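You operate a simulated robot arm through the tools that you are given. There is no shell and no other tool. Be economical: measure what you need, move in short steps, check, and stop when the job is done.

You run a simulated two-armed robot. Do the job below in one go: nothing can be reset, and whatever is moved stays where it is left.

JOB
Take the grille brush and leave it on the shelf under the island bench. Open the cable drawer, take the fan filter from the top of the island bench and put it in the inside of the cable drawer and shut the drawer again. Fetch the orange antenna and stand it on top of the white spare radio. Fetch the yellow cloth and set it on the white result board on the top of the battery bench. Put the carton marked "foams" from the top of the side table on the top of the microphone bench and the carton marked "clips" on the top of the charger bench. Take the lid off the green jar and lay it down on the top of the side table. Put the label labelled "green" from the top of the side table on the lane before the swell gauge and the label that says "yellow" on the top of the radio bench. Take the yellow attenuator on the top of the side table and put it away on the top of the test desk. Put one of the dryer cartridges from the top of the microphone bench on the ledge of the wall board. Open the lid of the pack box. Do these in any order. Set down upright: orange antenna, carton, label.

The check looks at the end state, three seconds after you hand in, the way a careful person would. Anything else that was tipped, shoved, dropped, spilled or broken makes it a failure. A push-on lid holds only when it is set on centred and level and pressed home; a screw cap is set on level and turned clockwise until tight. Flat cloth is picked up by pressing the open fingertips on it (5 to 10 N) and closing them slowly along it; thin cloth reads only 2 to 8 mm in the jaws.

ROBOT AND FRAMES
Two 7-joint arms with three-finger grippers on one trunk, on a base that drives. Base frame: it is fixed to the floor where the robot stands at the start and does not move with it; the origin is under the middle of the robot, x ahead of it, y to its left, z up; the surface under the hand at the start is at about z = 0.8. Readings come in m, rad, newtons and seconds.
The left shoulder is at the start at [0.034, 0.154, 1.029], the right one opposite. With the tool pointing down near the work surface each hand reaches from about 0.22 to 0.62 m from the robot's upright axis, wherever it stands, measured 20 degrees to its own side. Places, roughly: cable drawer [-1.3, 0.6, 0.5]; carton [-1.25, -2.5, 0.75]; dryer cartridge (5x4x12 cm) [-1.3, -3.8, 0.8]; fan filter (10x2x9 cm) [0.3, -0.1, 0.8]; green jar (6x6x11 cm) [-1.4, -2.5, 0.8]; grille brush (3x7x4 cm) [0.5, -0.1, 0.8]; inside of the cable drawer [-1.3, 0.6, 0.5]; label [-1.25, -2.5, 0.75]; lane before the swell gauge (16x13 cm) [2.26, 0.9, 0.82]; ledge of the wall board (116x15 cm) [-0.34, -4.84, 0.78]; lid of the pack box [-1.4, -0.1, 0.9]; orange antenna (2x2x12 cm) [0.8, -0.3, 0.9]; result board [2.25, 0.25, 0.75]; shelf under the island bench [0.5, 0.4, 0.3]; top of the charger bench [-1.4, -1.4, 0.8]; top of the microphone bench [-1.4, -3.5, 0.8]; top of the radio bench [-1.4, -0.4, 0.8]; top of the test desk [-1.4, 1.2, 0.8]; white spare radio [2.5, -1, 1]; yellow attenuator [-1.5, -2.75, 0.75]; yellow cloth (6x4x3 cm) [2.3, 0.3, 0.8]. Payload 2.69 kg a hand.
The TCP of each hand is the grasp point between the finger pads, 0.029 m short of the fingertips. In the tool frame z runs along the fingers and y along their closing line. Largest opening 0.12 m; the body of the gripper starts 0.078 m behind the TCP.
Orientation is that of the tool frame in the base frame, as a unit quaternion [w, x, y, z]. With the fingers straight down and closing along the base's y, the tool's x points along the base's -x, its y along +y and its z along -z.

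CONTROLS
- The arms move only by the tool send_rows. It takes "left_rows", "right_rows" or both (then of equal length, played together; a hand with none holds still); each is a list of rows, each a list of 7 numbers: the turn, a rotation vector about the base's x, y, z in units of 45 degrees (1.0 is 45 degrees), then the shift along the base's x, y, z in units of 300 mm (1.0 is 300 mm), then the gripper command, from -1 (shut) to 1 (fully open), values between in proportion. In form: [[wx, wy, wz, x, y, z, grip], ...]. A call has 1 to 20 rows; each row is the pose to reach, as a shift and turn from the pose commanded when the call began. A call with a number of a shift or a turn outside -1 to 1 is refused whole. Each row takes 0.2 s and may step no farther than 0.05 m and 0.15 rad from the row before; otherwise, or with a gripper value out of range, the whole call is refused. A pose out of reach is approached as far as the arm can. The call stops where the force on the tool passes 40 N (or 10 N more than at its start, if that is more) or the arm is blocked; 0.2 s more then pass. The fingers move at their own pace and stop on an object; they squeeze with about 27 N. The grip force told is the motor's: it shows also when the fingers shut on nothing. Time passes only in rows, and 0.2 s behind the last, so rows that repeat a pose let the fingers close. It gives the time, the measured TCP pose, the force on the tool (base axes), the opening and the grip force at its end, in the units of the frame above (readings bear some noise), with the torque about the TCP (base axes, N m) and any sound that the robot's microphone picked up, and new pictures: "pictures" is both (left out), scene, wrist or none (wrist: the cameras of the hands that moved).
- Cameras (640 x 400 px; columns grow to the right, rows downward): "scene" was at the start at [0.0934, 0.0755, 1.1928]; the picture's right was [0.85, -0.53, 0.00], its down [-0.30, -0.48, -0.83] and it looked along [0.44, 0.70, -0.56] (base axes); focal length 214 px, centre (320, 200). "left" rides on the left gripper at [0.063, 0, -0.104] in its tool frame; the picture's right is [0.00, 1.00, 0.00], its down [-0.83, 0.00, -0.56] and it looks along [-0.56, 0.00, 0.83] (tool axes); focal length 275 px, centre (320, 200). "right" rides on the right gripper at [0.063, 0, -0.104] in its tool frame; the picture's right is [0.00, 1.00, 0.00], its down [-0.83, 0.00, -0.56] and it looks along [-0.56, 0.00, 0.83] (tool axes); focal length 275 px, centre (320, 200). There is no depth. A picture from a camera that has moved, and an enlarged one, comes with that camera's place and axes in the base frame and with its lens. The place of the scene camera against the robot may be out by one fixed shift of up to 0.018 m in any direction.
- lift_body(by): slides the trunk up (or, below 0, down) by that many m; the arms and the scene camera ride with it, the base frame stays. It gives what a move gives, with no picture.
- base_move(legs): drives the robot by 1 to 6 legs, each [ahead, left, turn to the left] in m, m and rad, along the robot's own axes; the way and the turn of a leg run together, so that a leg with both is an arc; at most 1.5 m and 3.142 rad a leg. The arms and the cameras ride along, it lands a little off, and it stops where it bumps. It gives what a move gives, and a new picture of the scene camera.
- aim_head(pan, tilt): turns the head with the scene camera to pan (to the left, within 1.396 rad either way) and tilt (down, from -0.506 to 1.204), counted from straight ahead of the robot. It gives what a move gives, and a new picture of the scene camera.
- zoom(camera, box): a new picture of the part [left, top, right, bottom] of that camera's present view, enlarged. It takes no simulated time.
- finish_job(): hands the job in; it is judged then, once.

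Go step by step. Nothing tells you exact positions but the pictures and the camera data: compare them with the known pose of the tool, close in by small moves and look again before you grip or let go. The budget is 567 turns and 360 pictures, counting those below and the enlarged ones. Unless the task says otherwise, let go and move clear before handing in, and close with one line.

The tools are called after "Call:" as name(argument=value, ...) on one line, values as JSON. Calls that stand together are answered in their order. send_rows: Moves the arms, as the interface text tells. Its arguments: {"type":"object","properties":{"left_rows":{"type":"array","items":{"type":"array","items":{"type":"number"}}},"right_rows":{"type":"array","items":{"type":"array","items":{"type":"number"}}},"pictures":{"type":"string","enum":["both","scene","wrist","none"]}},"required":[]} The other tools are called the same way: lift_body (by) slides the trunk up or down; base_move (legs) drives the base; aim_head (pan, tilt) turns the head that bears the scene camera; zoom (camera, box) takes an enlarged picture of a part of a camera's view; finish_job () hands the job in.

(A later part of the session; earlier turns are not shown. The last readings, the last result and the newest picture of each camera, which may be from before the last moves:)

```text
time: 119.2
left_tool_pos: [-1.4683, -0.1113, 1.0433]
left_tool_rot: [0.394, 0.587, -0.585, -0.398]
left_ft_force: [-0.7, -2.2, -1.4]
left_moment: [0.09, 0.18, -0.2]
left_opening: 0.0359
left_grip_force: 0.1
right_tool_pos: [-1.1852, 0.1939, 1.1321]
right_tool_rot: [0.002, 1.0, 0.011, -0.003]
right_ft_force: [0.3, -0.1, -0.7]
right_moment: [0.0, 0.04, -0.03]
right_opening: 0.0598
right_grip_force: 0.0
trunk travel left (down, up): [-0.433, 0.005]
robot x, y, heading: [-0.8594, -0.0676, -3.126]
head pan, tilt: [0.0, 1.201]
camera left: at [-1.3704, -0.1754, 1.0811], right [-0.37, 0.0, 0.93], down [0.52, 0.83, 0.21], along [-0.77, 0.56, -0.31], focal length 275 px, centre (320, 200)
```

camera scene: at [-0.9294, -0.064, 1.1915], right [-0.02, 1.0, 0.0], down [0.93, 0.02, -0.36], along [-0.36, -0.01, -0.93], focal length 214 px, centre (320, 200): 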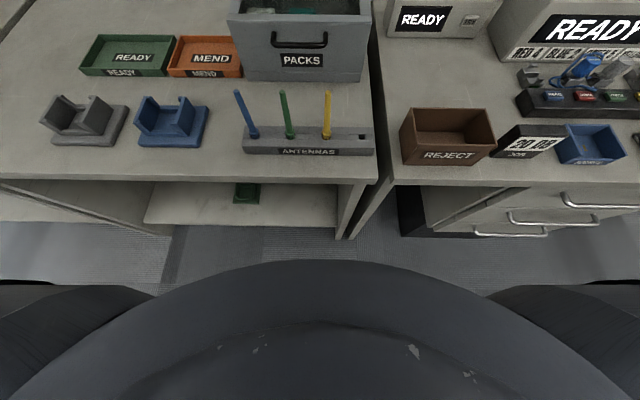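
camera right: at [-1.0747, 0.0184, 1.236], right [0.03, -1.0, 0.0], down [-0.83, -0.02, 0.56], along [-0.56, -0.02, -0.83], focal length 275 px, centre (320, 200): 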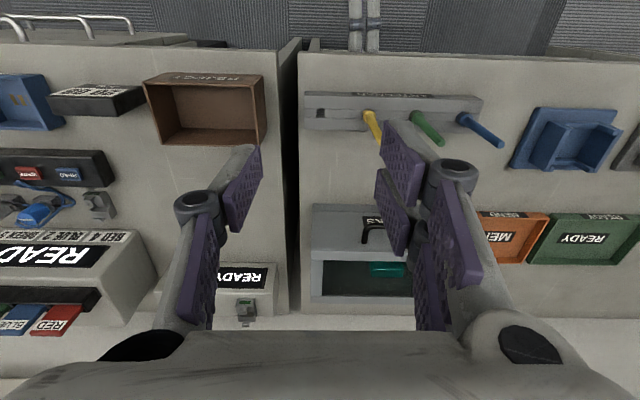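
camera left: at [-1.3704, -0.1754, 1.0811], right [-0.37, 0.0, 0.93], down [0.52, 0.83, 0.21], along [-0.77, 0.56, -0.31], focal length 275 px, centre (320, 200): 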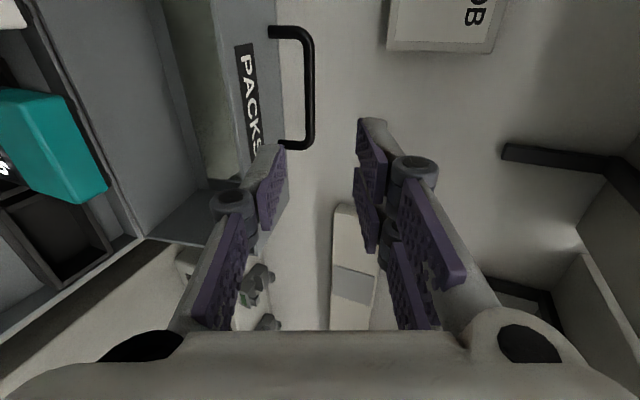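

Lid stays open. Back away and check with the scene camera.

Call:
send_rows(left_rows=[[0, 0, 0, 0.1, 0, 0.08, -0.4], [0, 0, 0, 0.22, 0, 0.12, -0.4]], pictures="none")

Call:
base_move(legs=[[-0.4, 0, 0]])

Call:
aim_head(pan=0.1, tilt=0.5)

```text
time: 119.8
left_tool_pos: [-1.4037, -0.113, 1.0755]
left_tool_rot: [0.393, 0.589, -0.584, -0.397]
left_ft_force: [0.1, -0.3, 0.8]
left_moment: [0.01, 0.03, 0.0]
left_opening: 0.0356
left_grip_force: 0.0
right_tool_pos: [-1.1865, 0.1927, 1.1299]
right_tool_rot: [0.002, 1.0, 0.011, -0.002]
right_ft_force: [-0.1, 0.4, 0.1]
right_moment: [0.0, -0.01, -0.02]
right_opening: 0.0599
right_grip_force: 0.1
trunk travel left (down, up): [-0.433, 0.005]
robot x, y, heading: [-0.8628, -0.0616, -3.12]
head pan, tilt: [0.0, 1.201]
```

```text
time: 122.3
left_tool_pos: [-1.0001, -0.1028, 1.0769]
left_tool_rot: [-0.391, -0.586, 0.587, 0.398]
left_ft_force: [0.0, -0.5, -0.8]
left_moment: [-0.02, 0.0, -0.04]
left_opening: 0.0361
left_grip_force: 0.1
right_tool_pos: [-0.7823, 0.201, 1.13]
right_tool_rot: [0.002, 1.0, 0.008, -0.001]
right_ft_force: [0.2, -0.1, -0.7]
right_moment: [-0.01, 0.02, -0.01]
right_opening: 0.0601
right_grip_force: 0.1
trunk travel left (down, up): [-0.433, 0.005]
robot x, y, heading: [-0.4586, -0.0579, -3.125]
head pan, tilt: [0.0, 1.201]
camera scene: at [-0.5252, -0.0559, 1.1915], right [0.02, 1.0, 0.0], down [0.93, -0.02, -0.36], along [-0.36, 0.01, -0.93], focal length 214 px, centre (320, 200)
```

scene: 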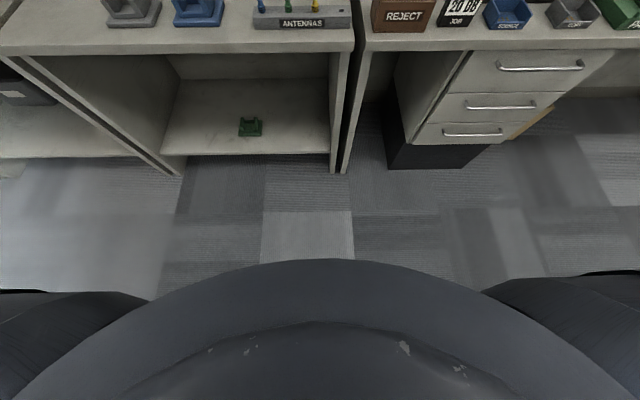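

```text
time: 123.4
left_tool_pos: [-1.001, -0.1024, 1.0756]
left_tool_rot: [-0.391, -0.586, 0.588, 0.397]
left_ft_force: [0.8, 0.6, -0.7]
left_moment: [-0.01, 0.03, 0.0]
left_opening: 0.036
left_grip_force: 0.0
right_tool_pos: [-0.7824, 0.2016, 1.1298]
right_tool_rot: [0.002, 1.0, 0.008, -0.002]
right_ft_force: [-0.2, 0.0, -0.6]
right_moment: [0.0, 0.03, -0.01]
right_opening: 0.0599
right_grip_force: 0.0
trunk travel left (down, up): [-0.433, 0.005]
robot x, y, heading: [-0.4577, -0.0565, -3.131]
head pan, tilt: [0.099, 0.499]
camera scene: at [-0.5603, -0.067, 1.2451], right [-0.11, 0.99, 0.0], down [0.48, 0.05, -0.88], along [-0.87, -0.1, -0.48], focal length 214 px, centre (320, 200)
```

scene: 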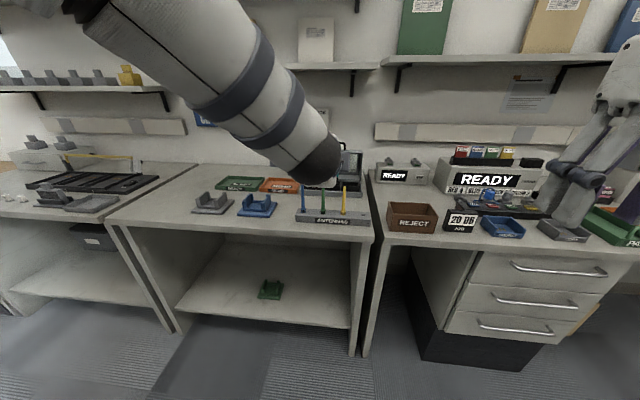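

Pack box is open. I'll bring the left hand back to pointing down and look toward the side table in the south.

Call:
send_rows(left_rows=[[0, -0.17, 0, 0.1, -0.05, 0, 0], [0, -0.34, 0, 0.2, -0.1, 0, 0], [0, -0.51, 0, 0.3, -0.15, 0, 0], [0, -0.68, 0, 0.4, -0.2, 0, 0], [0, -0.85, 0, 0.45, -0.25, 0.03, 0], [0, -1, 0, 0.5, -0.3, 0.05, 0]], pictures="none")

Call:
send_rows(left_rows=[[0, -0.17, 0, 0, 0, 0, 0], [0, -0.34, 0, 0, 0, 0, 0], [0, -0.47, 0, 0, 0, 0, 0]], pictures="none")

Call:
aim_head(pan=1.3, tilt=0.4)

```text
time: 124.8
left_tool_pos: [-0.8502, -0.1915, 1.0912]
left_tool_rot: [0.135, 0.694, -0.693, -0.144]
left_ft_force: [-1.0, -0.4, -0.3]
left_moment: [0.01, -0.02, -0.02]
left_opening: 0.0603
left_grip_force: 0.0
right_tool_pos: [-0.7826, 0.2017, 1.1297]
right_tool_rot: [0.001, 1.0, 0.007, -0.002]
right_ft_force: [-0.2, -0.4, 1.2]
right_moment: [0.02, -0.01, 0.0]
right_opening: 0.0598
right_grip_force: 0.1
trunk travel left (down, up): [-0.433, 0.005]
robot x, y, heading: [-0.4569, -0.0554, -3.135]
head pan, tilt: [0.099, 0.499]
```

```text
time: 125.6
left_tool_pos: [-0.8508, -0.1907, 1.0906]
left_tool_rot: [0.007, 0.709, -0.706, -0.013]
left_ft_force: [0.6, 0.7, -0.2]
left_moment: [-0.02, 0.0, -0.01]
left_opening: 0.0604
left_grip_force: 0.1
right_tool_pos: [-0.7822, 0.2016, 1.1294]
right_tool_rot: [0.001, 1.0, 0.008, -0.001]
right_ft_force: [-0.4, -0.5, -0.3]
right_moment: [0.01, -0.04, -0.01]
right_opening: 0.0601
right_grip_force: 0.1
trunk travel left (down, up): [-0.433, 0.005]
robot x, y, heading: [-0.4537, -0.0561, -3.127]
head pan, tilt: [0.099, 0.499]
```

```text
time: 127.0
left_tool_pos: [-0.8501, -0.1912, 1.0907]
left_tool_rot: [0.008, 0.708, -0.706, -0.015]
left_ft_force: [-0.2, -0.3, -1.1]
left_moment: [-0.04, 0.02, 0.03]
left_opening: 0.0602
left_grip_force: 0.0
right_tool_pos: [-0.7816, 0.2004, 1.1297]
right_tool_rot: [0.002, 1.0, 0.008, -0.002]
right_ft_force: [0.0, -0.5, 0.7]
right_moment: [0.01, 0.0, -0.03]
right_opening: 0.0601
right_grip_force: 0.0
trunk travel left (down, up): [-0.433, 0.005]
robot x, y, heading: [-0.4563, -0.0561, -3.132]
head pan, tilt: [1.3, 0.4]
camera scene: at [-0.4937, -0.1465, 1.2543], right [-0.97, 0.26, 0.0], down [0.1, 0.38, -0.92], along [-0.24, -0.89, -0.39], focal length 214 px, centre (320, 200)
```

scene: 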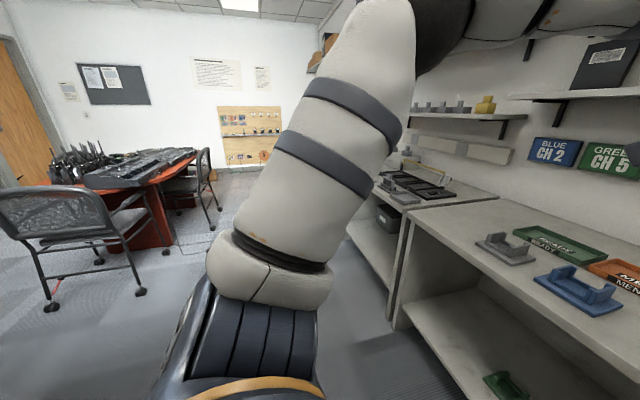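

The corridor along x≈-0.45 is clear. Driving south to the side table.

Call:
base_move(legs=[[0, 1.2, 0], [0, 1.2, 0]])

Call:
aim_head(pan=0.0, tilt=0.6)

```text
time: 145.6
left_tool_pos: [-0.8275, -2.5978, 1.0912]
left_tool_rot: [0.008, 0.707, -0.707, -0.014]
left_ft_force: [-0.2, 0.1, 1.2]
left_moment: [0.0, -0.01, -0.02]
left_opening: 0.0605
left_grip_force: 0.0
right_tool_pos: [-0.7586, -2.2037, 1.1299]
right_tool_rot: [0.001, 1.0, 0.006, -0.002]
right_ft_force: [-0.2, 0.4, -0.4]
right_moment: [0.0, -0.02, 0.01]
right_opening: 0.0599
right_grip_force: 0.1
trunk travel left (down, up): [-0.433, 0.005]
robot x, y, heading: [-0.4325, -2.4609, -3.137]
head pan, tilt: [1.3, 0.4]
camera scene: at [-0.4709, -2.5544, 1.2543], right [-0.97, 0.26, 0.0], down [0.1, 0.38, -0.92], along [-0.24, -0.89, -0.39], focal length 214 px, centre (320, 200)
```

scene: 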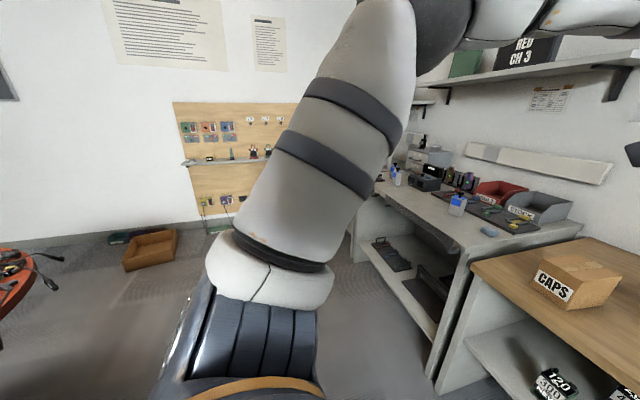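

```text
time: 147.1
left_tool_pos: [-0.8279, -2.5996, 1.0908]
left_tool_rot: [-0.007, -0.707, 0.707, 0.015]
left_ft_force: [0.1, -0.7, -0.7]
left_moment: [-0.02, 0.01, 0.0]
left_opening: 0.0599
left_grip_force: 0.1
right_tool_pos: [-0.7577, -2.2046, 1.1302]
right_tool_rot: [0.002, 1.0, 0.006, -0.002]
right_ft_force: [-0.4, -0.2, -0.5]
right_moment: [0.01, 0.0, 0.0]
right_opening: 0.06
right_grip_force: 0.1
trunk travel left (down, up): [-0.433, 0.005]
robot x, y, heading: [-0.4365, -2.4651, -3.136]
head pan, tilt: [0.0, 0.6]
camera scene: at [-0.535, -2.4655, 1.2361], right [-0.01, 1.0, 0.0], down [0.56, 0.0, -0.83], along [-0.83, -0.01, -0.56], focal length 214 px, centre (320, 200)
```

scene: 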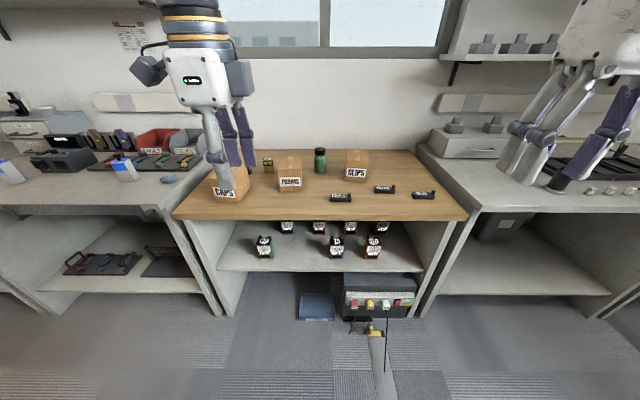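

Call:
zoom(camera="scene", box=[180, 130, 460, 230])

Call:
zoom(camera="scene", box=[280, 260, 440, 400])

```text
2.29 times, centred on (320, 180) of scene
camera zoom: at [-0.535, -2.4655, 1.2361], right [-0.01, 1.0, 0.0], down [0.56, 0.0, -0.83], along [-0.83, -0.01, -0.56], focal length 490 px, centre (320, 246)
```

zoom: 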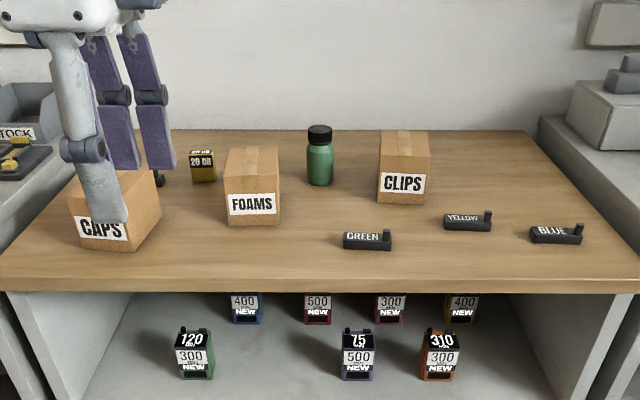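

```text
2.86 times, centred on (360, 330) of scene
camera zoom: at [-0.535, -2.4655, 1.2361], right [-0.01, 1.0, 0.0], down [0.56, 0.0, -0.83], along [-0.83, -0.01, -0.56], focal length 613 px, centre (206, -171)
```

zoom: 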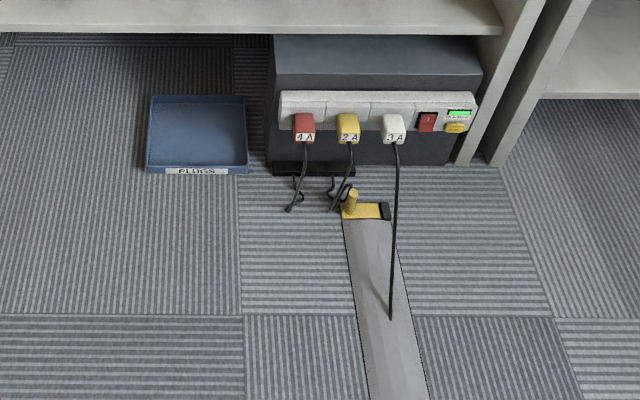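

I see FOAMS, CLIPS, CAPS cartons, the green jar, the yellow 20 DB attenuator and the three labels. I'll rotate the left hand to its neutral yaw and drive closer.

Call:
send_rows(left_rows=[[0, 0, 0.18, 0, 0, 0, 1], [0, 0, 0.36, 0, 0, 0, 1], [0, 0, 0.54, 0, 0, 0, 1], [0, 0, 0.72, 0, 0, 0, 1], [0, 0, 0.9, 0, 0, 0, 1], [0, 0, 1, 0, 0, 0, 1]], pictures="none")

Call:
send_rows(left_rows=[[0, 0, 0.18, 0, 0, 0, 1], [0, 0, 0.36, 0, 0, 0, 1], [0, 0, 0.54, 0, 0, 0, 1], [0, 0, 0.72, 0, 0, 0, 1], [0, 0, 0.9, 0, 0, 0, 1], [0, 0, 1, 0, 0, 0, 1]], pictures="none")

Call:
base_move(legs=[[0.38, 0, 0]])

Call:
send_rows(left_rows=[[0, 0, 0, 0, 0, 0, 1]], pictures="wrist")

```text
time: 148.4
left_tool_pos: [-0.8285, -2.5979, 1.0903]
left_tool_rot: [0.013, 0.924, -0.381, -0.01]
left_ft_force: [-1.0, -0.4, -0.6]
left_moment: [0.03, 0.03, 0.0]
left_opening: 0.1199
left_grip_force: 0.1
right_tool_pos: [-0.7583, -2.2048, 1.1299]
right_tool_rot: [0.002, 1.0, 0.006, -0.002]
right_ft_force: [0.6, -0.3, 0.1]
right_moment: [0.01, -0.02, 0.0]
right_opening: 0.0596
right_grip_force: 0.1
trunk travel left (down, up): [-0.433, 0.005]
robot x, y, heading: [-0.4319, -2.4663, -3.13]
head pan, tilt: [0.0, 0.6]
```

```text
time: 149.8
left_tool_pos: [-0.8283, -2.5982, 1.0911]
left_tool_rot: [0.016, 1.0, 0.001, -0.004]
left_ft_force: [-0.6, 0.2, 0.3]
left_moment: [-0.03, 0.01, 0.0]
left_opening: 0.12
left_grip_force: 0.1
right_tool_pos: [-0.7592, -2.2061, 1.1296]
right_tool_rot: [0.0, 1.0, 0.006, -0.003]
right_ft_force: [-0.7, -0.1, -0.1]
right_moment: [0.0, 0.0, -0.01]
right_opening: 0.06
right_grip_force: 0.1
trunk travel left (down, up): [-0.433, 0.005]
robot x, y, heading: [-0.432, -2.4659, -3.139]
head pan, tilt: [0.0, 0.6]
```

```text
time: 152.2
left_tool_pos: [-1.2066, -2.599, 1.0915]
left_tool_rot: [0.016, 1.0, -0.002, -0.004]
left_ft_force: [0.3, 0.4, 0.2]
left_moment: [-0.01, 0.0, -0.01]
left_opening: 0.12
left_grip_force: 0.0
right_tool_pos: [-1.1361, -2.206, 1.1289]
right_tool_rot: [0.003, 1.0, 0.005, -0.002]
right_ft_force: [0.4, -0.1, 0.4]
right_moment: [0.04, 0.0, -0.01]
right_opening: 0.0599
right_grip_force: 0.1
trunk travel left (down, up): [-0.433, 0.005]
robot x, y, heading: [-0.8103, -2.4647, -3.14]
head pan, tilt: [0.0, 0.6]
camera scene: at [-0.9136, -2.4672, 1.2361], right [0.0, 1.0, 0.0], down [0.57, 0.0, -0.82], along [-0.82, 0.0, -0.57], focal length 214 px, centre (320, 200)
```

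scene: 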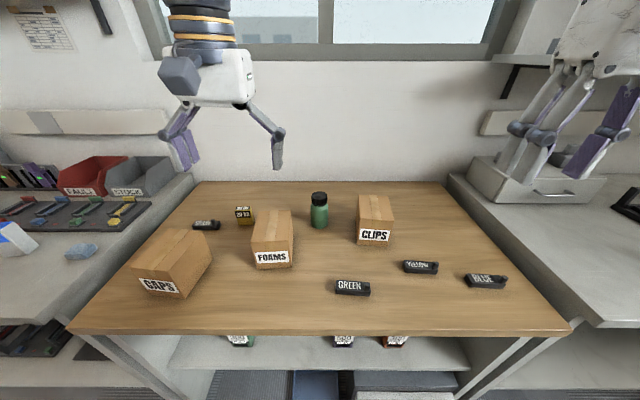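

```text
time: 152.7
left_tool_pos: [-1.2061, -2.5987, 1.0923]
left_tool_rot: [0.016, 1.0, -0.002, -0.005]
left_ft_force: [-0.7, -0.2, -0.1]
left_moment: [0.01, 0.01, 0.0]
left_opening: 0.1201
left_grip_force: 0.0
right_tool_pos: [-1.1354, -2.2062, 1.1305]
right_tool_rot: [0.002, 1.0, 0.005, -0.004]
right_ft_force: [0.3, 0.7, 0.1]
right_moment: [0.01, 0.01, -0.01]
right_opening: 0.0598
right_grip_force: 0.1
trunk travel left (down, up): [-0.433, 0.005]
robot x, y, heading: [-0.8129, -2.4707, -3.138]
head pan, tilt: [0.0, 0.6]
camera left: at [-1.1415, -2.5976, 1.1941], right [-0.01, -1.0, 0.03], down [-0.83, 0.02, 0.56], along [-0.56, -0.02, -0.83], focal length 275 px, centre (320, 200)
```

left: 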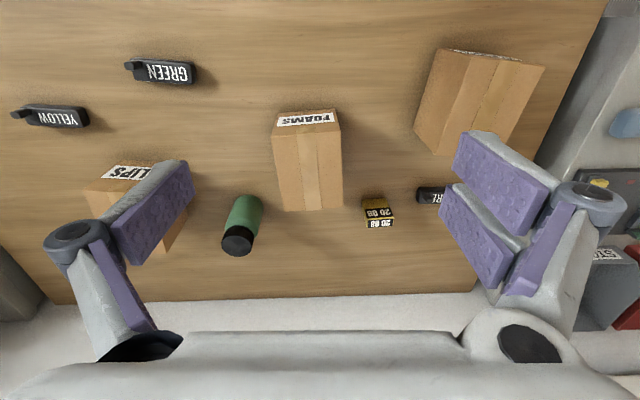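

Carton FOAMS centre is at about (-1.34, -2.592), top z≈0.82, slight yaw. Lower the left hand around it.

Call:
send_rows(left_rows=[[0.02, -0.006, 0.04, -0.13, 0.01, 0, 1], [0.041, -0.013, 0.078, -0.28, 0.023, 0, 1], [0.041, -0.013, 0.078, -0.41, 0.023, -0.06, 1], [0.041, -0.013, 0.078, -0.43, 0.023, -0.2, 1], [0.041, -0.013, 0.078, -0.43, 0.023, -0.35, 1], [0.041, -0.013, 0.078, -0.43, 0.023, -0.5, 1], [0.041, -0.013, 0.078, -0.43, 0.023, -0.6, 1]], pictures="wrist")

```text
time: 154.2
left_tool_pos: [-1.3338, -2.5939, 0.9108]
left_tool_rot: [0.0, 1.0, 0.029, 0.0]
left_ft_force: [0.1, -0.1, -0.6]
left_moment: [-0.04, -0.03, 0.0]
left_opening: 0.1202
left_grip_force: 0.1
left hand out of reach, approached as far as the arm can: row 3
right_tool_pos: [-1.1363, -2.2056, 1.1296]
right_tool_rot: [0.002, 1.0, 0.005, -0.001]
right_ft_force: [0.3, -1.5, -0.2]
right_moment: [0.0, 0.0, 0.01]
right_opening: 0.0597
right_grip_force: 0.1
trunk travel left (down, up): [-0.433, 0.005]
robot x, y, heading: [-0.8143, -2.4704, -3.136]
head pan, tilt: [0.0, 0.6]
camera left: at [-1.2713, -2.5911, 1.0141], right [0.05, -1.0, 0.0], down [-0.83, -0.05, 0.55], along [-0.55, -0.03, -0.83], focal length 275 px, centre (320, 200)
```

left: 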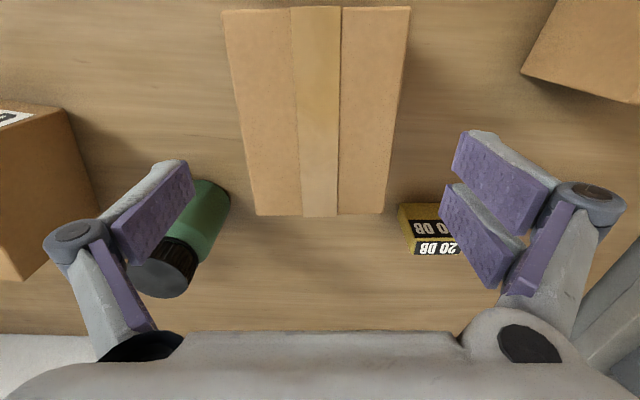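

Aligned. Lower to z=0.80 and close on the carton.

Call:
send_rows(left_rows=[[0, 0, 0, 0, -0.005, -0.13, 1], [0, 0, 0, 0, -0.005, -0.26, 1], [0, 0, 0, 0, -0.005, -0.365, 1], [0, 0, 0, 0, -0.005, -0.365, 0.4], [0, 0, 0, 0, -0.005, -0.365, 0], [0, 0, 0, 0, -0.005, -0.365, -0.5], [0, 0, 0, 0, -0.005, -0.365, -0.5]], pictures="wrist")

```text
time: 155.8
left_tool_pos: [-1.3356, -2.5919, 0.8074]
left_tool_rot: [-0.001, 1.0, 0.03, -0.004]
left_ft_force: [-7.4, 1.9, 38.0]
left_moment: [0.6, -0.45, 0.15]
left_opening: 0.105
left_grip_force: 27.1
right_tool_pos: [-1.133, -2.2049, 1.1315]
right_tool_rot: [0.001, 1.0, 0.005, -0.004]
right_ft_force: [0.0, -0.8, -0.7]
right_moment: [0.0, 0.02, 0.02]
right_opening: 0.0601
right_grip_force: 0.0
trunk travel left (down, up): [-0.433, 0.005]
robot x, y, heading: [-0.8118, -2.4679, -3.139]
head pan, tilt: [0.0, 0.6]
camera left: at [-1.271, -2.591, 0.9097], right [0.05, -1.0, 0.0], down [-0.83, -0.05, 0.56], along [-0.56, -0.03, -0.83], focal length 275 px, centre (320, 200)
```

left: 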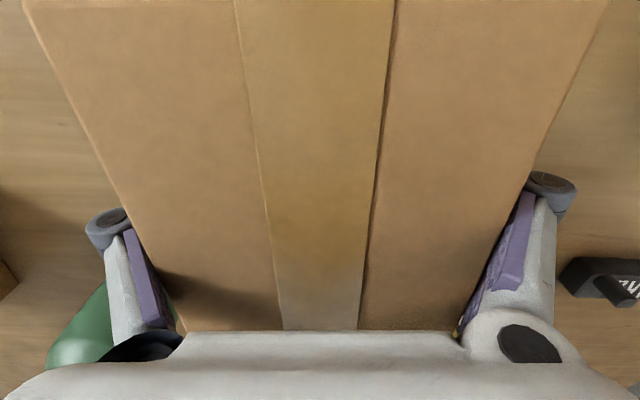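

Fingertips touched the table (table top ≈0.778); carton is gripped. Lift it.

Call:
send_rows(left_rows=[[0, 0, 0, 0, 0, 0.04, -0.6], [0, 0, 0, 0, 0, 0.15, -0.6], [0, 0, 0, 0, 0, 0.3, -0.6], [0, 0, 0, 0.05, 0, 0.45, -0.6], [0, 0, 0, 0.12, 0, 0.58, -0.6], [0, 0, 0, 0.25, 0, 0.65, -0.6]], pictures="none")

Call:
base_move(legs=[[-0.3, 0, 0], [0, 0.95, 0]])

```text
time: 157.2
left_tool_pos: [-1.2601, -2.594, 0.9959]
left_tool_rot: [0.0, 1.0, 0.03, 0.001]
left_ft_force: [-0.5, -0.5, -3.0]
left_moment: [0.04, 0.07, 0.02]
left_opening: 0.0898
left_grip_force: 27.1
right_tool_pos: [-1.134, -2.2066, 1.1302]
right_tool_rot: [0.002, 1.0, 0.005, -0.004]
right_ft_force: [2.0, 0.6, 0.4]
right_moment: [0.01, 0.01, 0.0]
right_opening: 0.0599
right_grip_force: 0.0
trunk travel left (down, up): [-0.433, 0.005]
robot x, y, heading: [-0.8126, -2.4679, -3.136]
head pan, tilt: [0.0, 0.6]
```

```text
time: 166.5
left_tool_pos: [-0.9602, -3.5332, 0.9967]
left_tool_rot: [0.0, 1.0, 0.029, 0.001]
left_ft_force: [0.8, 0.2, -3.2]
left_moment: [-0.02, 0.02, 0.0]
left_opening: 0.0901
left_grip_force: 27.1
right_tool_pos: [-0.8335, -3.1471, 1.1296]
right_tool_rot: [0.002, 1.0, 0.004, -0.002]
right_ft_force: [0.2, -0.6, -0.1]
right_moment: [0.01, -0.04, 0.01]
right_opening: 0.0601
right_grip_force: 0.1
trunk travel left (down, up): [-0.433, 0.005]
robot x, y, heading: [-0.5087, -3.4074, -3.14]
head pan, tilt: [0.0, 0.6]
camera scene: at [-0.6118, -3.4078, 1.2361], right [0.0, 1.0, 0.0], down [0.57, 0.0, -0.82], along [-0.82, 0.0, -0.57], focal length 214 px, centre (320, 200)
```

scene: 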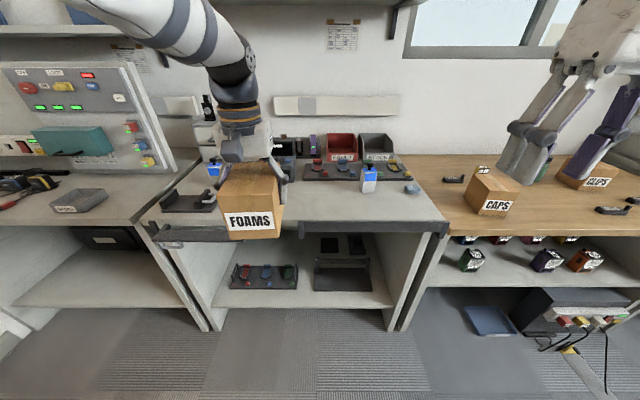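

Carton held (9 cm wide). Zooming on the microphone bench to find free space and the dryer cartridges.

Call:
zoom(camera="scene", box=[140, 90, 460, 290])

```text
2.00 times, centred on (300, 190) of scene
camera zoom: at [-0.6118, -3.4078, 1.2361], right [0.0, 1.0, 0.0], down [0.57, 0.0, -0.82], along [-0.82, 0.0, -0.57], focal length 429 px, centre (360, 220)
```

zoom: 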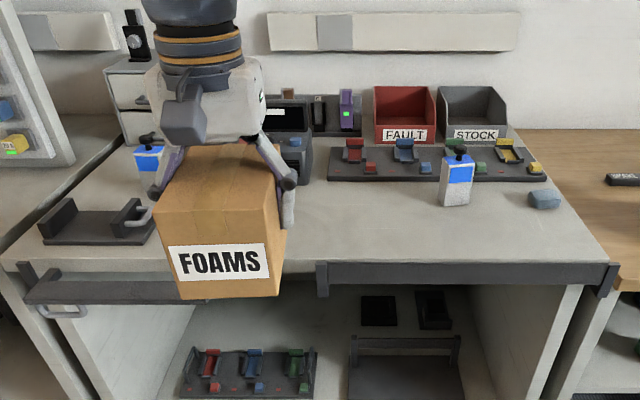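

Free spot on the bench at about (-1.20, -3.42). Drive so the carton hovers over it.

Call:
base_move(legs=[[0.24, -0.11, 0]])

Call:
send_rows(left_rows=[[0, 0, 0, 0, 0, -0.1, -0.6]], pictures="wrist")

```text
time: 168.3
left_tool_pos: [-1.2, -3.427, 0.9961]
left_tool_rot: [0.0, 1.0, 0.03, 0.001]
left_ft_force: [-0.5, 0.4, -2.4]
left_moment: [0.01, 0.0, 0.0]
left_opening: 0.0898
left_grip_force: 27.2
right_tool_pos: [-1.0745, -3.04, 1.1283]
right_tool_rot: [0.002, 1.0, 0.005, -0.002]
right_ft_force: [-0.9, -0.2, 0.6]
right_moment: [-0.04, 0.0, -0.01]
right_opening: 0.0601
right_grip_force: 0.0
trunk travel left (down, up): [-0.433, 0.005]
robot x, y, heading: [-0.7502, -3.3025, -3.134]
head pan, tilt: [0.0, 0.6]
camera scene: at [-0.8522, -3.3, 1.2361], right [-0.01, 1.0, 0.0], down [0.57, 0.0, -0.82], along [-0.82, 0.0, -0.57], focal length 214 px, centre (320, 200)
```

scene: 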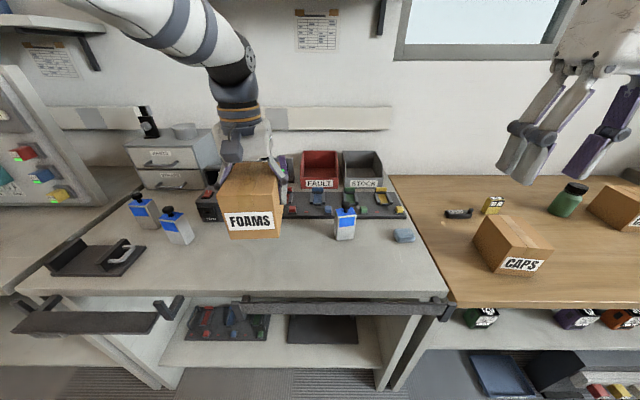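

```text
time: 168.7
left_tool_pos: [-1.1997, -3.4276, 0.9647]
left_tool_rot: [0.0, 1.0, 0.03, 0.002]
left_ft_force: [0.6, 0.5, -3.0]
left_moment: [0.02, 0.02, 0.0]
left_opening: 0.0898
left_grip_force: 26.8
right_tool_pos: [-1.0752, -3.0396, 1.1294]
right_tool_rot: [0.001, 1.0, 0.006, -0.002]
right_ft_force: [-1.4, -0.5, 0.0]
right_moment: [-0.04, -0.01, 0.01]
right_opening: 0.0601
right_grip_force: 0.1
trunk travel left (down, up): [-0.433, 0.005]
robot x, y, heading: [-0.7493, -3.3006, -3.138]
head pan, tilt: [0.0, 0.6]
camera left: at [-1.1362, -3.4253, 1.0694], right [0.06, -1.0, 0.0], down [-0.83, -0.05, 0.55], along [-0.55, -0.03, -0.83], focal length 275 px, centre (320, 200)
```

left: 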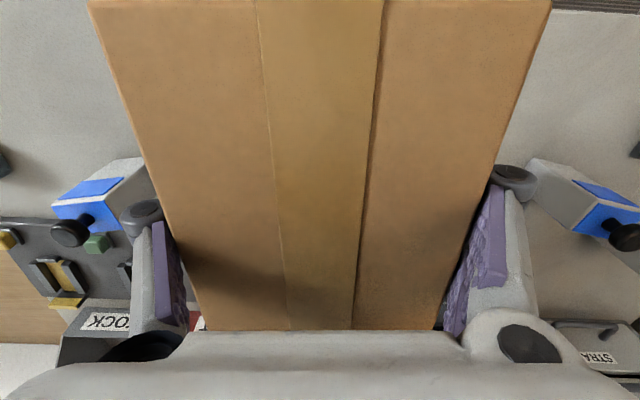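

Clearance is fine on both sides. Lower the carton onto the bench.

Call:
send_rows(left_rows=[[0, 0, 0, 0, 0, -0.13, -0.6], [0, 0, 0, 0, 0, -0.26, -0.6], [0, 0, 0, 0, 0, -0.37, -0.6], [0, 0, 0, 0, 0, -0.4, -0.6], [0, 0, 0, 0, 0, -0.41, -0.6]], pictures="none")

Call:
send_rows(left_rows=[[0, 0, 0, 0, 0, -0.012, -0.6], [0, 0, 0, 0, 0, -0.024, -0.6]], pictures="none")

```text
time: 169.8
left_tool_pos: [-1.201, -3.4272, 0.8576]
left_tool_rot: [-0.001, 1.0, 0.03, -0.01]
left_ft_force: [7.6, -0.9, 39.7]
left_moment: [-0.05, -0.92, -0.14]
left_opening: 0.0901
left_grip_force: 26.4
right_tool_pos: [-1.0712, -3.0402, 1.1328]
right_tool_rot: [0.002, 1.0, 0.005, -0.005]
right_ft_force: [0.8, 0.2, -0.2]
right_moment: [-0.01, 0.02, -0.02]
right_opening: 0.0599
right_grip_force: 0.1
trunk travel left (down, up): [-0.433, 0.005]
robot x, y, heading: [-0.7538, -3.3012, -3.139]
head pan, tilt: [0.0, 0.6]
stopped in row 5 (left hand): the force on the tool passed its limit at 48 N (the readings are from after the stop); the commanded pose is now the measured one
```

```text
time: 170.1
left_tool_pos: [-1.2019, -3.4275, 0.8557]
left_tool_rot: [-0.001, 0.999, 0.03, -0.011]
left_ft_force: [7.8, -0.6, 39.2]
left_moment: [-0.03, -1.03, -0.14]
left_opening: 0.0906
left_grip_force: 27.2
right_tool_pos: [-1.0711, -3.041, 1.1318]
right_tool_rot: [0.002, 1.0, 0.005, -0.004]
right_ft_force: [0.0, 0.4, -0.6]
right_moment: [0.0, -0.01, 0.0]
right_opening: 0.0599
right_grip_force: 0.1
trunk travel left (down, up): [-0.433, 0.005]
robot x, y, heading: [-0.749, -3.2984, -3.135]
head pan, tilt: [0.0, 0.6]
stopped in row 1 (left hand): the force on the tool passed its limit at 53 N (the readings are from after the stop); the commanded pose is now the measured one
```

Contact made with the bench. Relieve the pressure slightly and look before releasing.

Call:
send_rows(left_rows=[[0, 0.02, 0, 0, 0, 0.01, -0.6], [0, 0.02, 0, 0, 0, 0.015, -0.6]], pictures="both")

```text
time: 170.7
left_tool_pos: [-1.2021, -3.4277, 0.8569]
left_tool_rot: [-0.001, 0.999, 0.03, -0.016]
left_ft_force: [0.8, -1.0, 21.3]
left_moment: [-0.22, 0.47, -0.22]
left_opening: 0.0906
left_grip_force: 27.1
right_tool_pos: [-1.0726, -3.0391, 1.13]
right_tool_rot: [0.002, 1.0, 0.006, -0.002]
right_ft_force: [-0.2, 0.3, 0.9]
right_moment: [0.02, 0.0, -0.02]
right_opening: 0.0601
right_grip_force: 0.0
trunk travel left (down, up): [-0.433, 0.005]
robot x, y, heading: [-0.7529, -3.3007, -3.134]
head pan, tilt: [0.0, 0.6]
camera scene: at [-0.8502, -3.2999, 1.2361], right [-0.01, 1.0, 0.0], down [0.56, 0.0, -0.83], along [-0.83, -0.01, -0.56], focal length 214 px, centre (320, 200)
camera left: at [-1.1361, -3.4254, 0.9586], right [0.05, -1.0, 0.0], down [-0.81, -0.05, 0.58], along [-0.58, -0.03, -0.81], focal length 275 px, centre (320, 200)
```

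scene: 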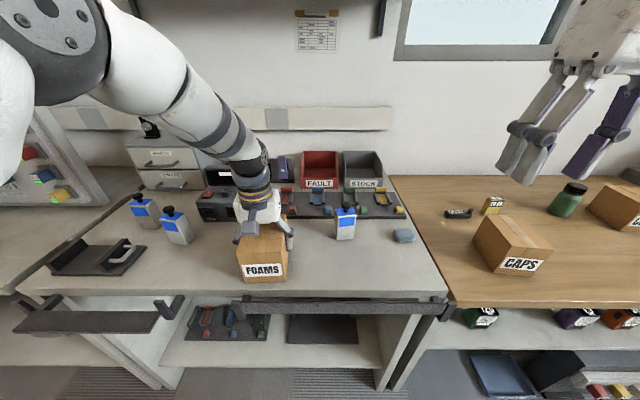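
left: 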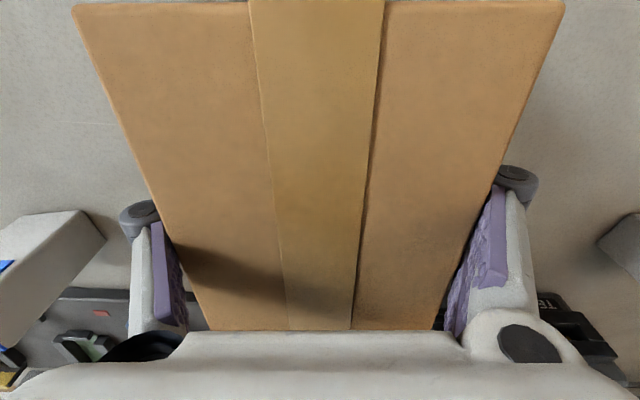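

Carton sits on the bench. Correct the small pitch, release and rise.

Call:
send_rows(left_rows=[[0, -0.04, 0, 0, 0, 0.012, -0.6], [0, -0.04, 0, 0, 0, 0.012, 0.2], [0, -0.04, 0, 0, 0, 0.012, 1], [0, -0.04, 0, 0, 0, 0.012, 1], [0, -0.04, 0, 0, 0, 0.1, 1], [0, -0.04, 0, 0, 0, 0.25, 1], [0, -0.04, 0, 0, 0, 0.4, 1], [0, -0.04, 0, 0, 0, 0.55, 1], [0, -0.04, 0, 0, 0, 0.7, 1]], pictures="both")

```text
time: 172.7
left_tool_pos: [-1.204, -3.4281, 1.0665]
left_tool_rot: [-0.001, 1.0, 0.03, 0.001]
left_ft_force: [0.5, -0.4, 0.9]
left_moment: [0.03, -0.01, -0.01]
left_opening: 0.1201
left_grip_force: 0.0
right_tool_pos: [-1.0736, -3.0397, 1.1296]
right_tool_rot: [0.002, 1.0, 0.006, -0.003]
right_ft_force: [0.9, 0.5, 0.1]
right_moment: [-0.01, 0.02, 0.01]
right_opening: 0.06
right_grip_force: 0.1
trunk travel left (down, up): [-0.433, 0.005]
robot x, y, heading: [-0.7461, -3.2979, -3.14]
head pan, tilt: [0.0, 0.6]
camera scene: at [-0.851, -3.3002, 1.2362], right [-0.01, 1.0, 0.0], down [0.56, 0.0, -0.83], along [-0.83, 0.0, -0.56], focal length 214 px, centre (320, 200)
camera left: at [-1.1405, -3.4256, 1.1718], right [0.06, -1.0, 0.0], down [-0.83, -0.05, 0.55], along [-0.55, -0.03, -0.83], focal length 275 px, centre (320, 200)
```

scene: 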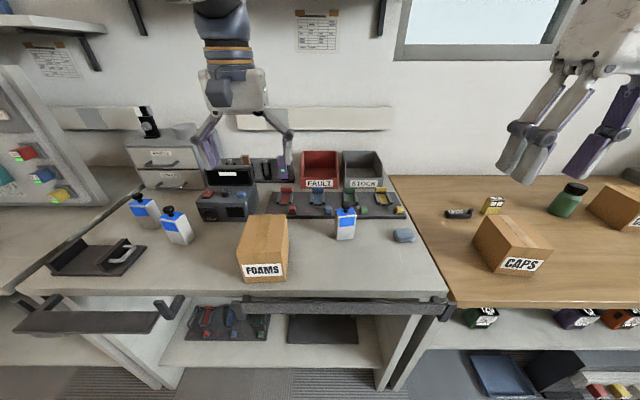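
left: 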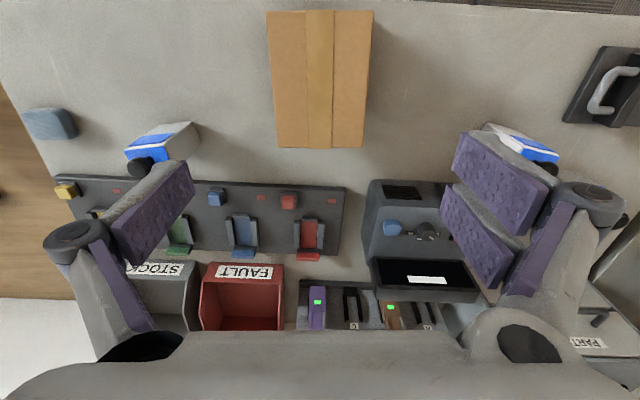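

Carton is placed. Next, one dryer cartridge to the left. Shift the base left and look from above.

Call:
base_move(legs=[[0, 0.23, 0]])

Call:
send_rows(left_rows=[[0, 0, 0, 0, 0, 0, 1]], pictures="wrist")

Call:
zoom(camera="scene", box=[140, 150, 380, 300])

```text
time: 175.1
left_tool_pos: [-1.2019, -3.6599, 1.0673]
left_tool_rot: [0.0, 1.0, 0.03, 0.0]
left_ft_force: [0.5, 0.1, -0.3]
left_moment: [-0.01, -0.01, 0.0]
left_opening: 0.1199
left_grip_force: 0.1
right_tool_pos: [-1.0727, -3.271, 1.1301]
right_tool_rot: [0.001, 1.0, 0.007, -0.003]
right_ft_force: [-1.1, 0.2, -0.2]
right_moment: [0.03, 0.0, -0.02]
right_opening: 0.0601
right_grip_force: 0.1
trunk travel left (down, up): [-0.433, 0.005]
robot x, y, heading: [-0.7501, -3.5286, -3.136]
head pan, tilt: [0.0, 0.6]
camera scene: at [-0.8498, -3.5306, 1.2361], right [-0.01, 1.0, 0.0], down [0.56, 0.0, -0.83], along [-0.83, -0.01, -0.56], focal length 214 px, centre (320, 200)
```

scene: 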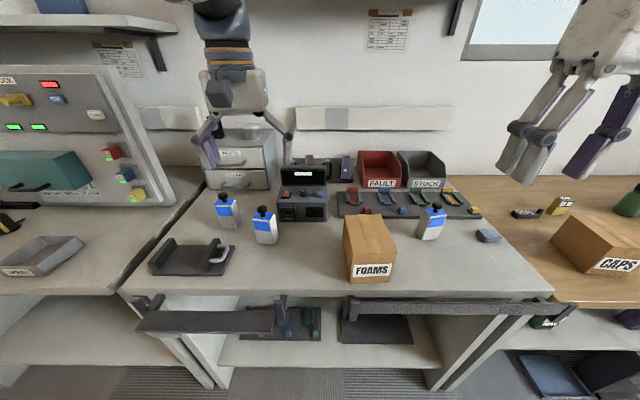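

```text
time: 175.5
left_tool_pos: [-1.2029, -3.657, 1.0669]
left_tool_rot: [-0.001, 1.0, 0.031, 0.001]
left_ft_force: [0.4, -0.5, 0.5]
left_moment: [-0.01, 0.0, 0.0]
left_opening: 0.1201
left_grip_force: 0.1
right_tool_pos: [-1.0727, -3.2705, 1.1293]
right_tool_rot: [0.002, 1.0, 0.007, -0.002]
right_ft_force: [0.1, 0.5, -0.2]
right_moment: [-0.03, 0.04, -0.03]
right_opening: 0.0603
right_grip_force: 0.1
trunk travel left (down, up): [-0.433, 0.005]
robot x, y, heading: [-0.7459, -3.5322, -3.136]
head pan, tilt: [0.0, 0.6]
camera left: at [-1.1393, -3.6561, 1.1709], right [0.06, -1.0, 0.0], down [-0.83, -0.05, 0.55], along [-0.55, -0.03, -0.83], focal length 275 px, centre (320, 200)
```

left: 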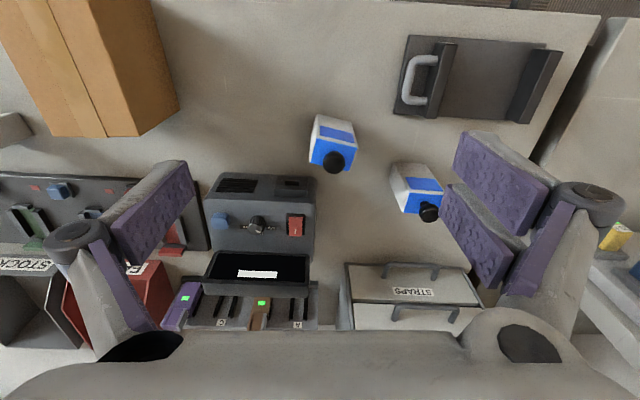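

```text
2.67 times, centred on (260, 225) of scene
camera zoom: at [-0.8498, -3.5303, 1.2361], right [-0.01, 1.0, 0.0], down [0.56, 0.0, -0.83], along [-0.83, -0.01, -0.56], focal length 572 px, centre (480, 133)
```

zoom: 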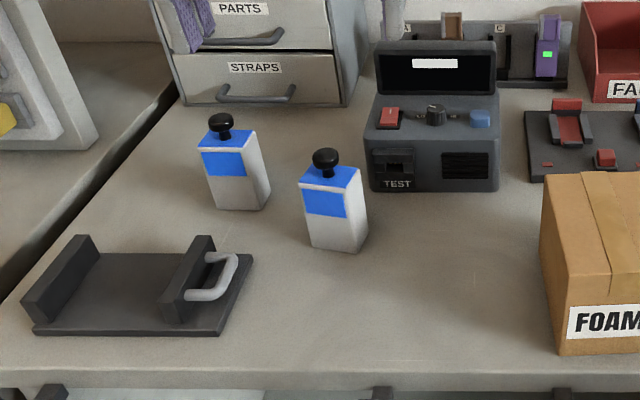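

Three cartridges are present; I take the nearer one at about (-1.265, -3.68), yawed ~-16°. Move above it with matching yaw.

Call:
send_rows(left_rows=[[0, 0, -0.15, -0.07, -0.02, 0, 0.5], [0, 0, -0.3, -0.14, -0.04, -0.05, 0.25], [0, 0, -0.43, -0.207, -0.07, -0.15, 0.25], [0, 0, -0.43, -0.207, -0.07, -0.28, 0.25], [0, 0, -0.43, -0.207, -0.07, -0.33, 0.25]], pictures="wrist")

```text
time: 176.7
left_tool_pos: [-1.265, -3.6807, 0.9664]
left_tool_rot: [0.0, 0.99, -0.138, 0.0]
left_ft_force: [-1.1, 0.3, -0.5]
left_moment: [0.01, 0.0, 0.01]
left_opening: 0.0749
left_grip_force: 0.0
right_tool_pos: [-1.0729, -3.2704, 1.1299]
right_tool_rot: [0.003, 1.0, 0.007, -0.002]
right_ft_force: [0.1, 0.0, -0.9]
right_moment: [0.0, 0.01, 0.0]
right_opening: 0.0599
right_grip_force: 0.2
trunk travel left (down, up): [-0.433, 0.005]
robot x, y, heading: [-0.7476, -3.5298, -3.136]
head pan, tilt: [0.0, 0.6]
camera left: at [-1.2035, -3.6988, 1.0711], right [-0.28, -0.96, 0.0], down [-0.8, 0.23, 0.55], along [-0.53, 0.15, -0.83], focal length 275 px, centre (320, 200)
```

left: 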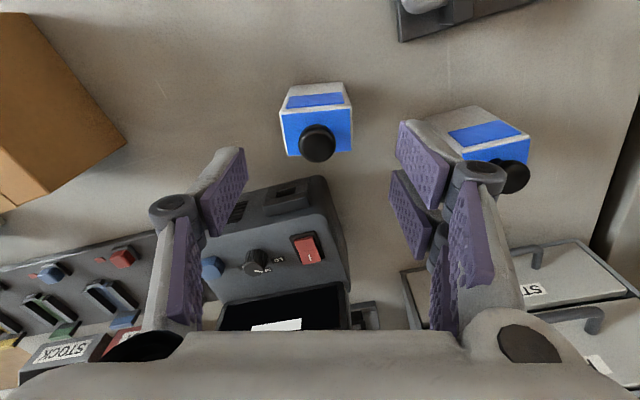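

Knob is centred under the hand. Descend and grip the body.

Call:
send_rows(left_rows=[[0, 0, 0, 0, 0, -0.15, 0.25], [0, 0, 0, 0, 0, -0.28, 0.25], [0, 0, 0, 0, 0, -0.34, 0.25], [0, 0, 0, 0, 0, -0.34, -0.3], [0, 0, 0, 0, 0, -0.34, -0.8], [0, 0, 0, 0, 0, -0.34, -0.8]], pictures="wrist")

```text
time: 178.1
left_tool_pos: [-1.2655, -3.6808, 0.8649]
left_tool_rot: [-0.001, 0.99, -0.138, 0.002]
left_ft_force: [0.1, 0.2, -0.6]
left_moment: [0.04, 0.03, 0.01]
left_opening: 0.0498
left_grip_force: 27.0
right_tool_pos: [-1.0737, -3.2704, 1.1294]
right_tool_rot: [0.001, 1.0, 0.008, -0.002]
right_ft_force: [0.0, 0.5, 0.9]
right_moment: [-0.01, -0.01, -0.01]
right_opening: 0.06
right_grip_force: 0.0
trunk travel left (down, up): [-0.433, 0.005]
robot x, y, heading: [-0.7487, -3.5325, -3.138]
head pan, tilt: [0.0, 0.6]
camera left: at [-1.2041, -3.6986, 0.9693], right [-0.28, -0.96, 0.0], down [-0.8, 0.23, 0.55], along [-0.53, 0.15, -0.83], focal length 275 px, centre (320, 200)
```

left: 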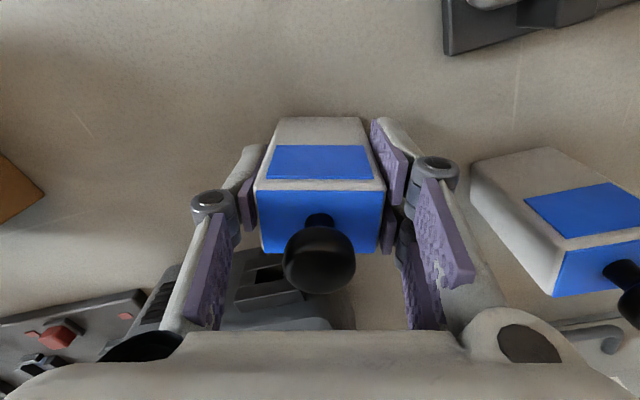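

Gripped. Lift, back off and head toward the wall board in the south.

Call:
send_rows(left_rows=[[0, 0, 0, 0, 0, 0.12, -0.8], [0, 0, 0, 0, 0, 0.27, -0.8], [0, 0, 0, 0.03, 0, 0.42, -0.8], [0, 0, 0, 0.12, 0, 0.55, -0.8], [0, 0, 0, 0.25, 0, 0.6, -0.8]], pictures="none")

Call:
base_move(legs=[[-0.25, 0, 0], [0, 0.3, 0], [0, 0, 1.57]])

Call:
aim_head(pan=0.0, tilt=0.35)

```text
time: 179.3
left_tool_pos: [-1.1882, -3.681, 1.0455]
left_tool_rot: [0.0, 0.991, -0.137, 0.0]
left_ft_force: [0.0, -0.2, -1.4]
left_moment: [0.0, 0.02, 0.02]
left_opening: 0.0495
left_grip_force: 26.4
right_tool_pos: [-1.0718, -3.2696, 1.1301]
right_tool_rot: [0.002, 1.0, 0.006, -0.003]
right_ft_force: [0.1, -0.1, 0.1]
right_moment: [0.0, 0.02, 0.0]
right_opening: 0.0598
right_grip_force: 0.0
trunk travel left (down, up): [-0.433, 0.005]
robot x, y, heading: [-0.7485, -3.532, -3.135]
head pan, tilt: [0.0, 0.6]
```

```text
time: 187.4
left_tool_pos: [-0.3484, -4.2696, 1.044]
left_tool_rot: [-0.001, 0.798, 0.602, 0.001]
left_ft_force: [0.5, 0.8, -1.7]
left_moment: [0.05, -0.02, 0.03]
left_opening: 0.0495
left_grip_force: 26.9
right_tool_pos: [-0.7577, -4.1524, 1.1305]
right_tool_rot: [0.003, 0.704, 0.71, -0.001]
right_ft_force: [0.4, 0.2, -1.2]
right_moment: [-0.01, 0.02, -0.01]
right_opening: 0.0601
right_grip_force: 0.1
trunk travel left (down, up): [-0.433, 0.005]
robot x, y, heading: [-0.4945, -3.8296, -1.566]
head pan, tilt: [0.0, 0.6]
camera scene: at [-0.5007, -3.9249, 1.2361], right [-1.0, -0.01, 0.0], down [0.0, 0.56, -0.83], along [0.0, -0.83, -0.56], focal length 214 px, centre (320, 200)
```

scene: 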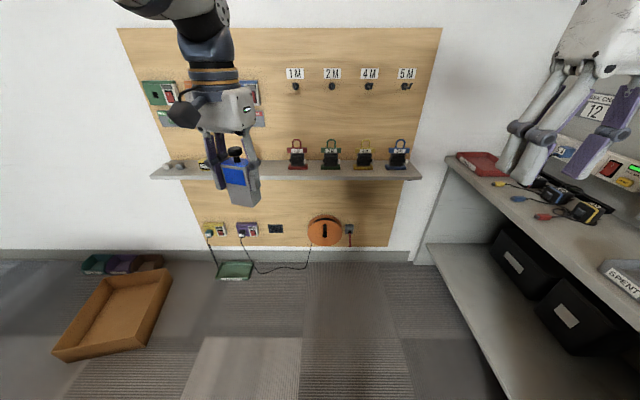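

```text
time: 188.2
left_tool_pos: [-0.3485, -4.2697, 1.0452]
left_tool_rot: [-0.001, 0.799, 0.601, 0.001]
left_ft_force: [-0.5, 0.0, -1.8]
left_moment: [-0.02, 0.01, 0.0]
left_opening: 0.0494
left_grip_force: 26.3
right_tool_pos: [-0.7574, -4.1522, 1.1294]
right_tool_rot: [0.004, 0.703, 0.711, -0.001]
right_ft_force: [0.2, 0.0, -0.2]
right_moment: [0.0, 0.0, 0.02]
right_opening: 0.0599
right_grip_force: 0.0
trunk travel left (down, up): [-0.433, 0.005]
robot x, y, heading: [-0.4981, -3.8259, -1.561]
head pan, tilt: [0.0, 0.351]
camera scene: at [-0.5007, -3.9296, 1.2588], right [-1.0, -0.01, 0.0], down [0.0, 0.34, -0.94], along [0.01, -0.94, -0.34], focal length 214 px, centre (320, 200)
```

scene: 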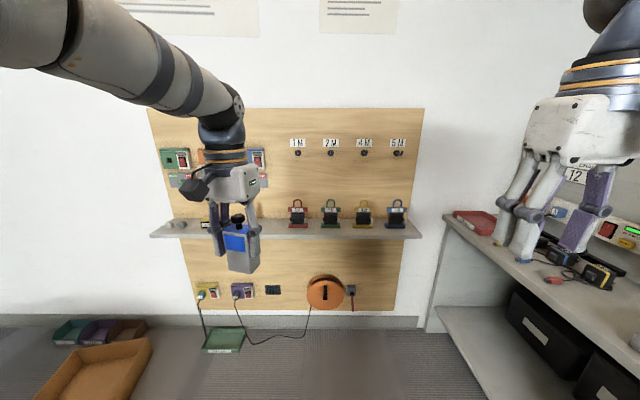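

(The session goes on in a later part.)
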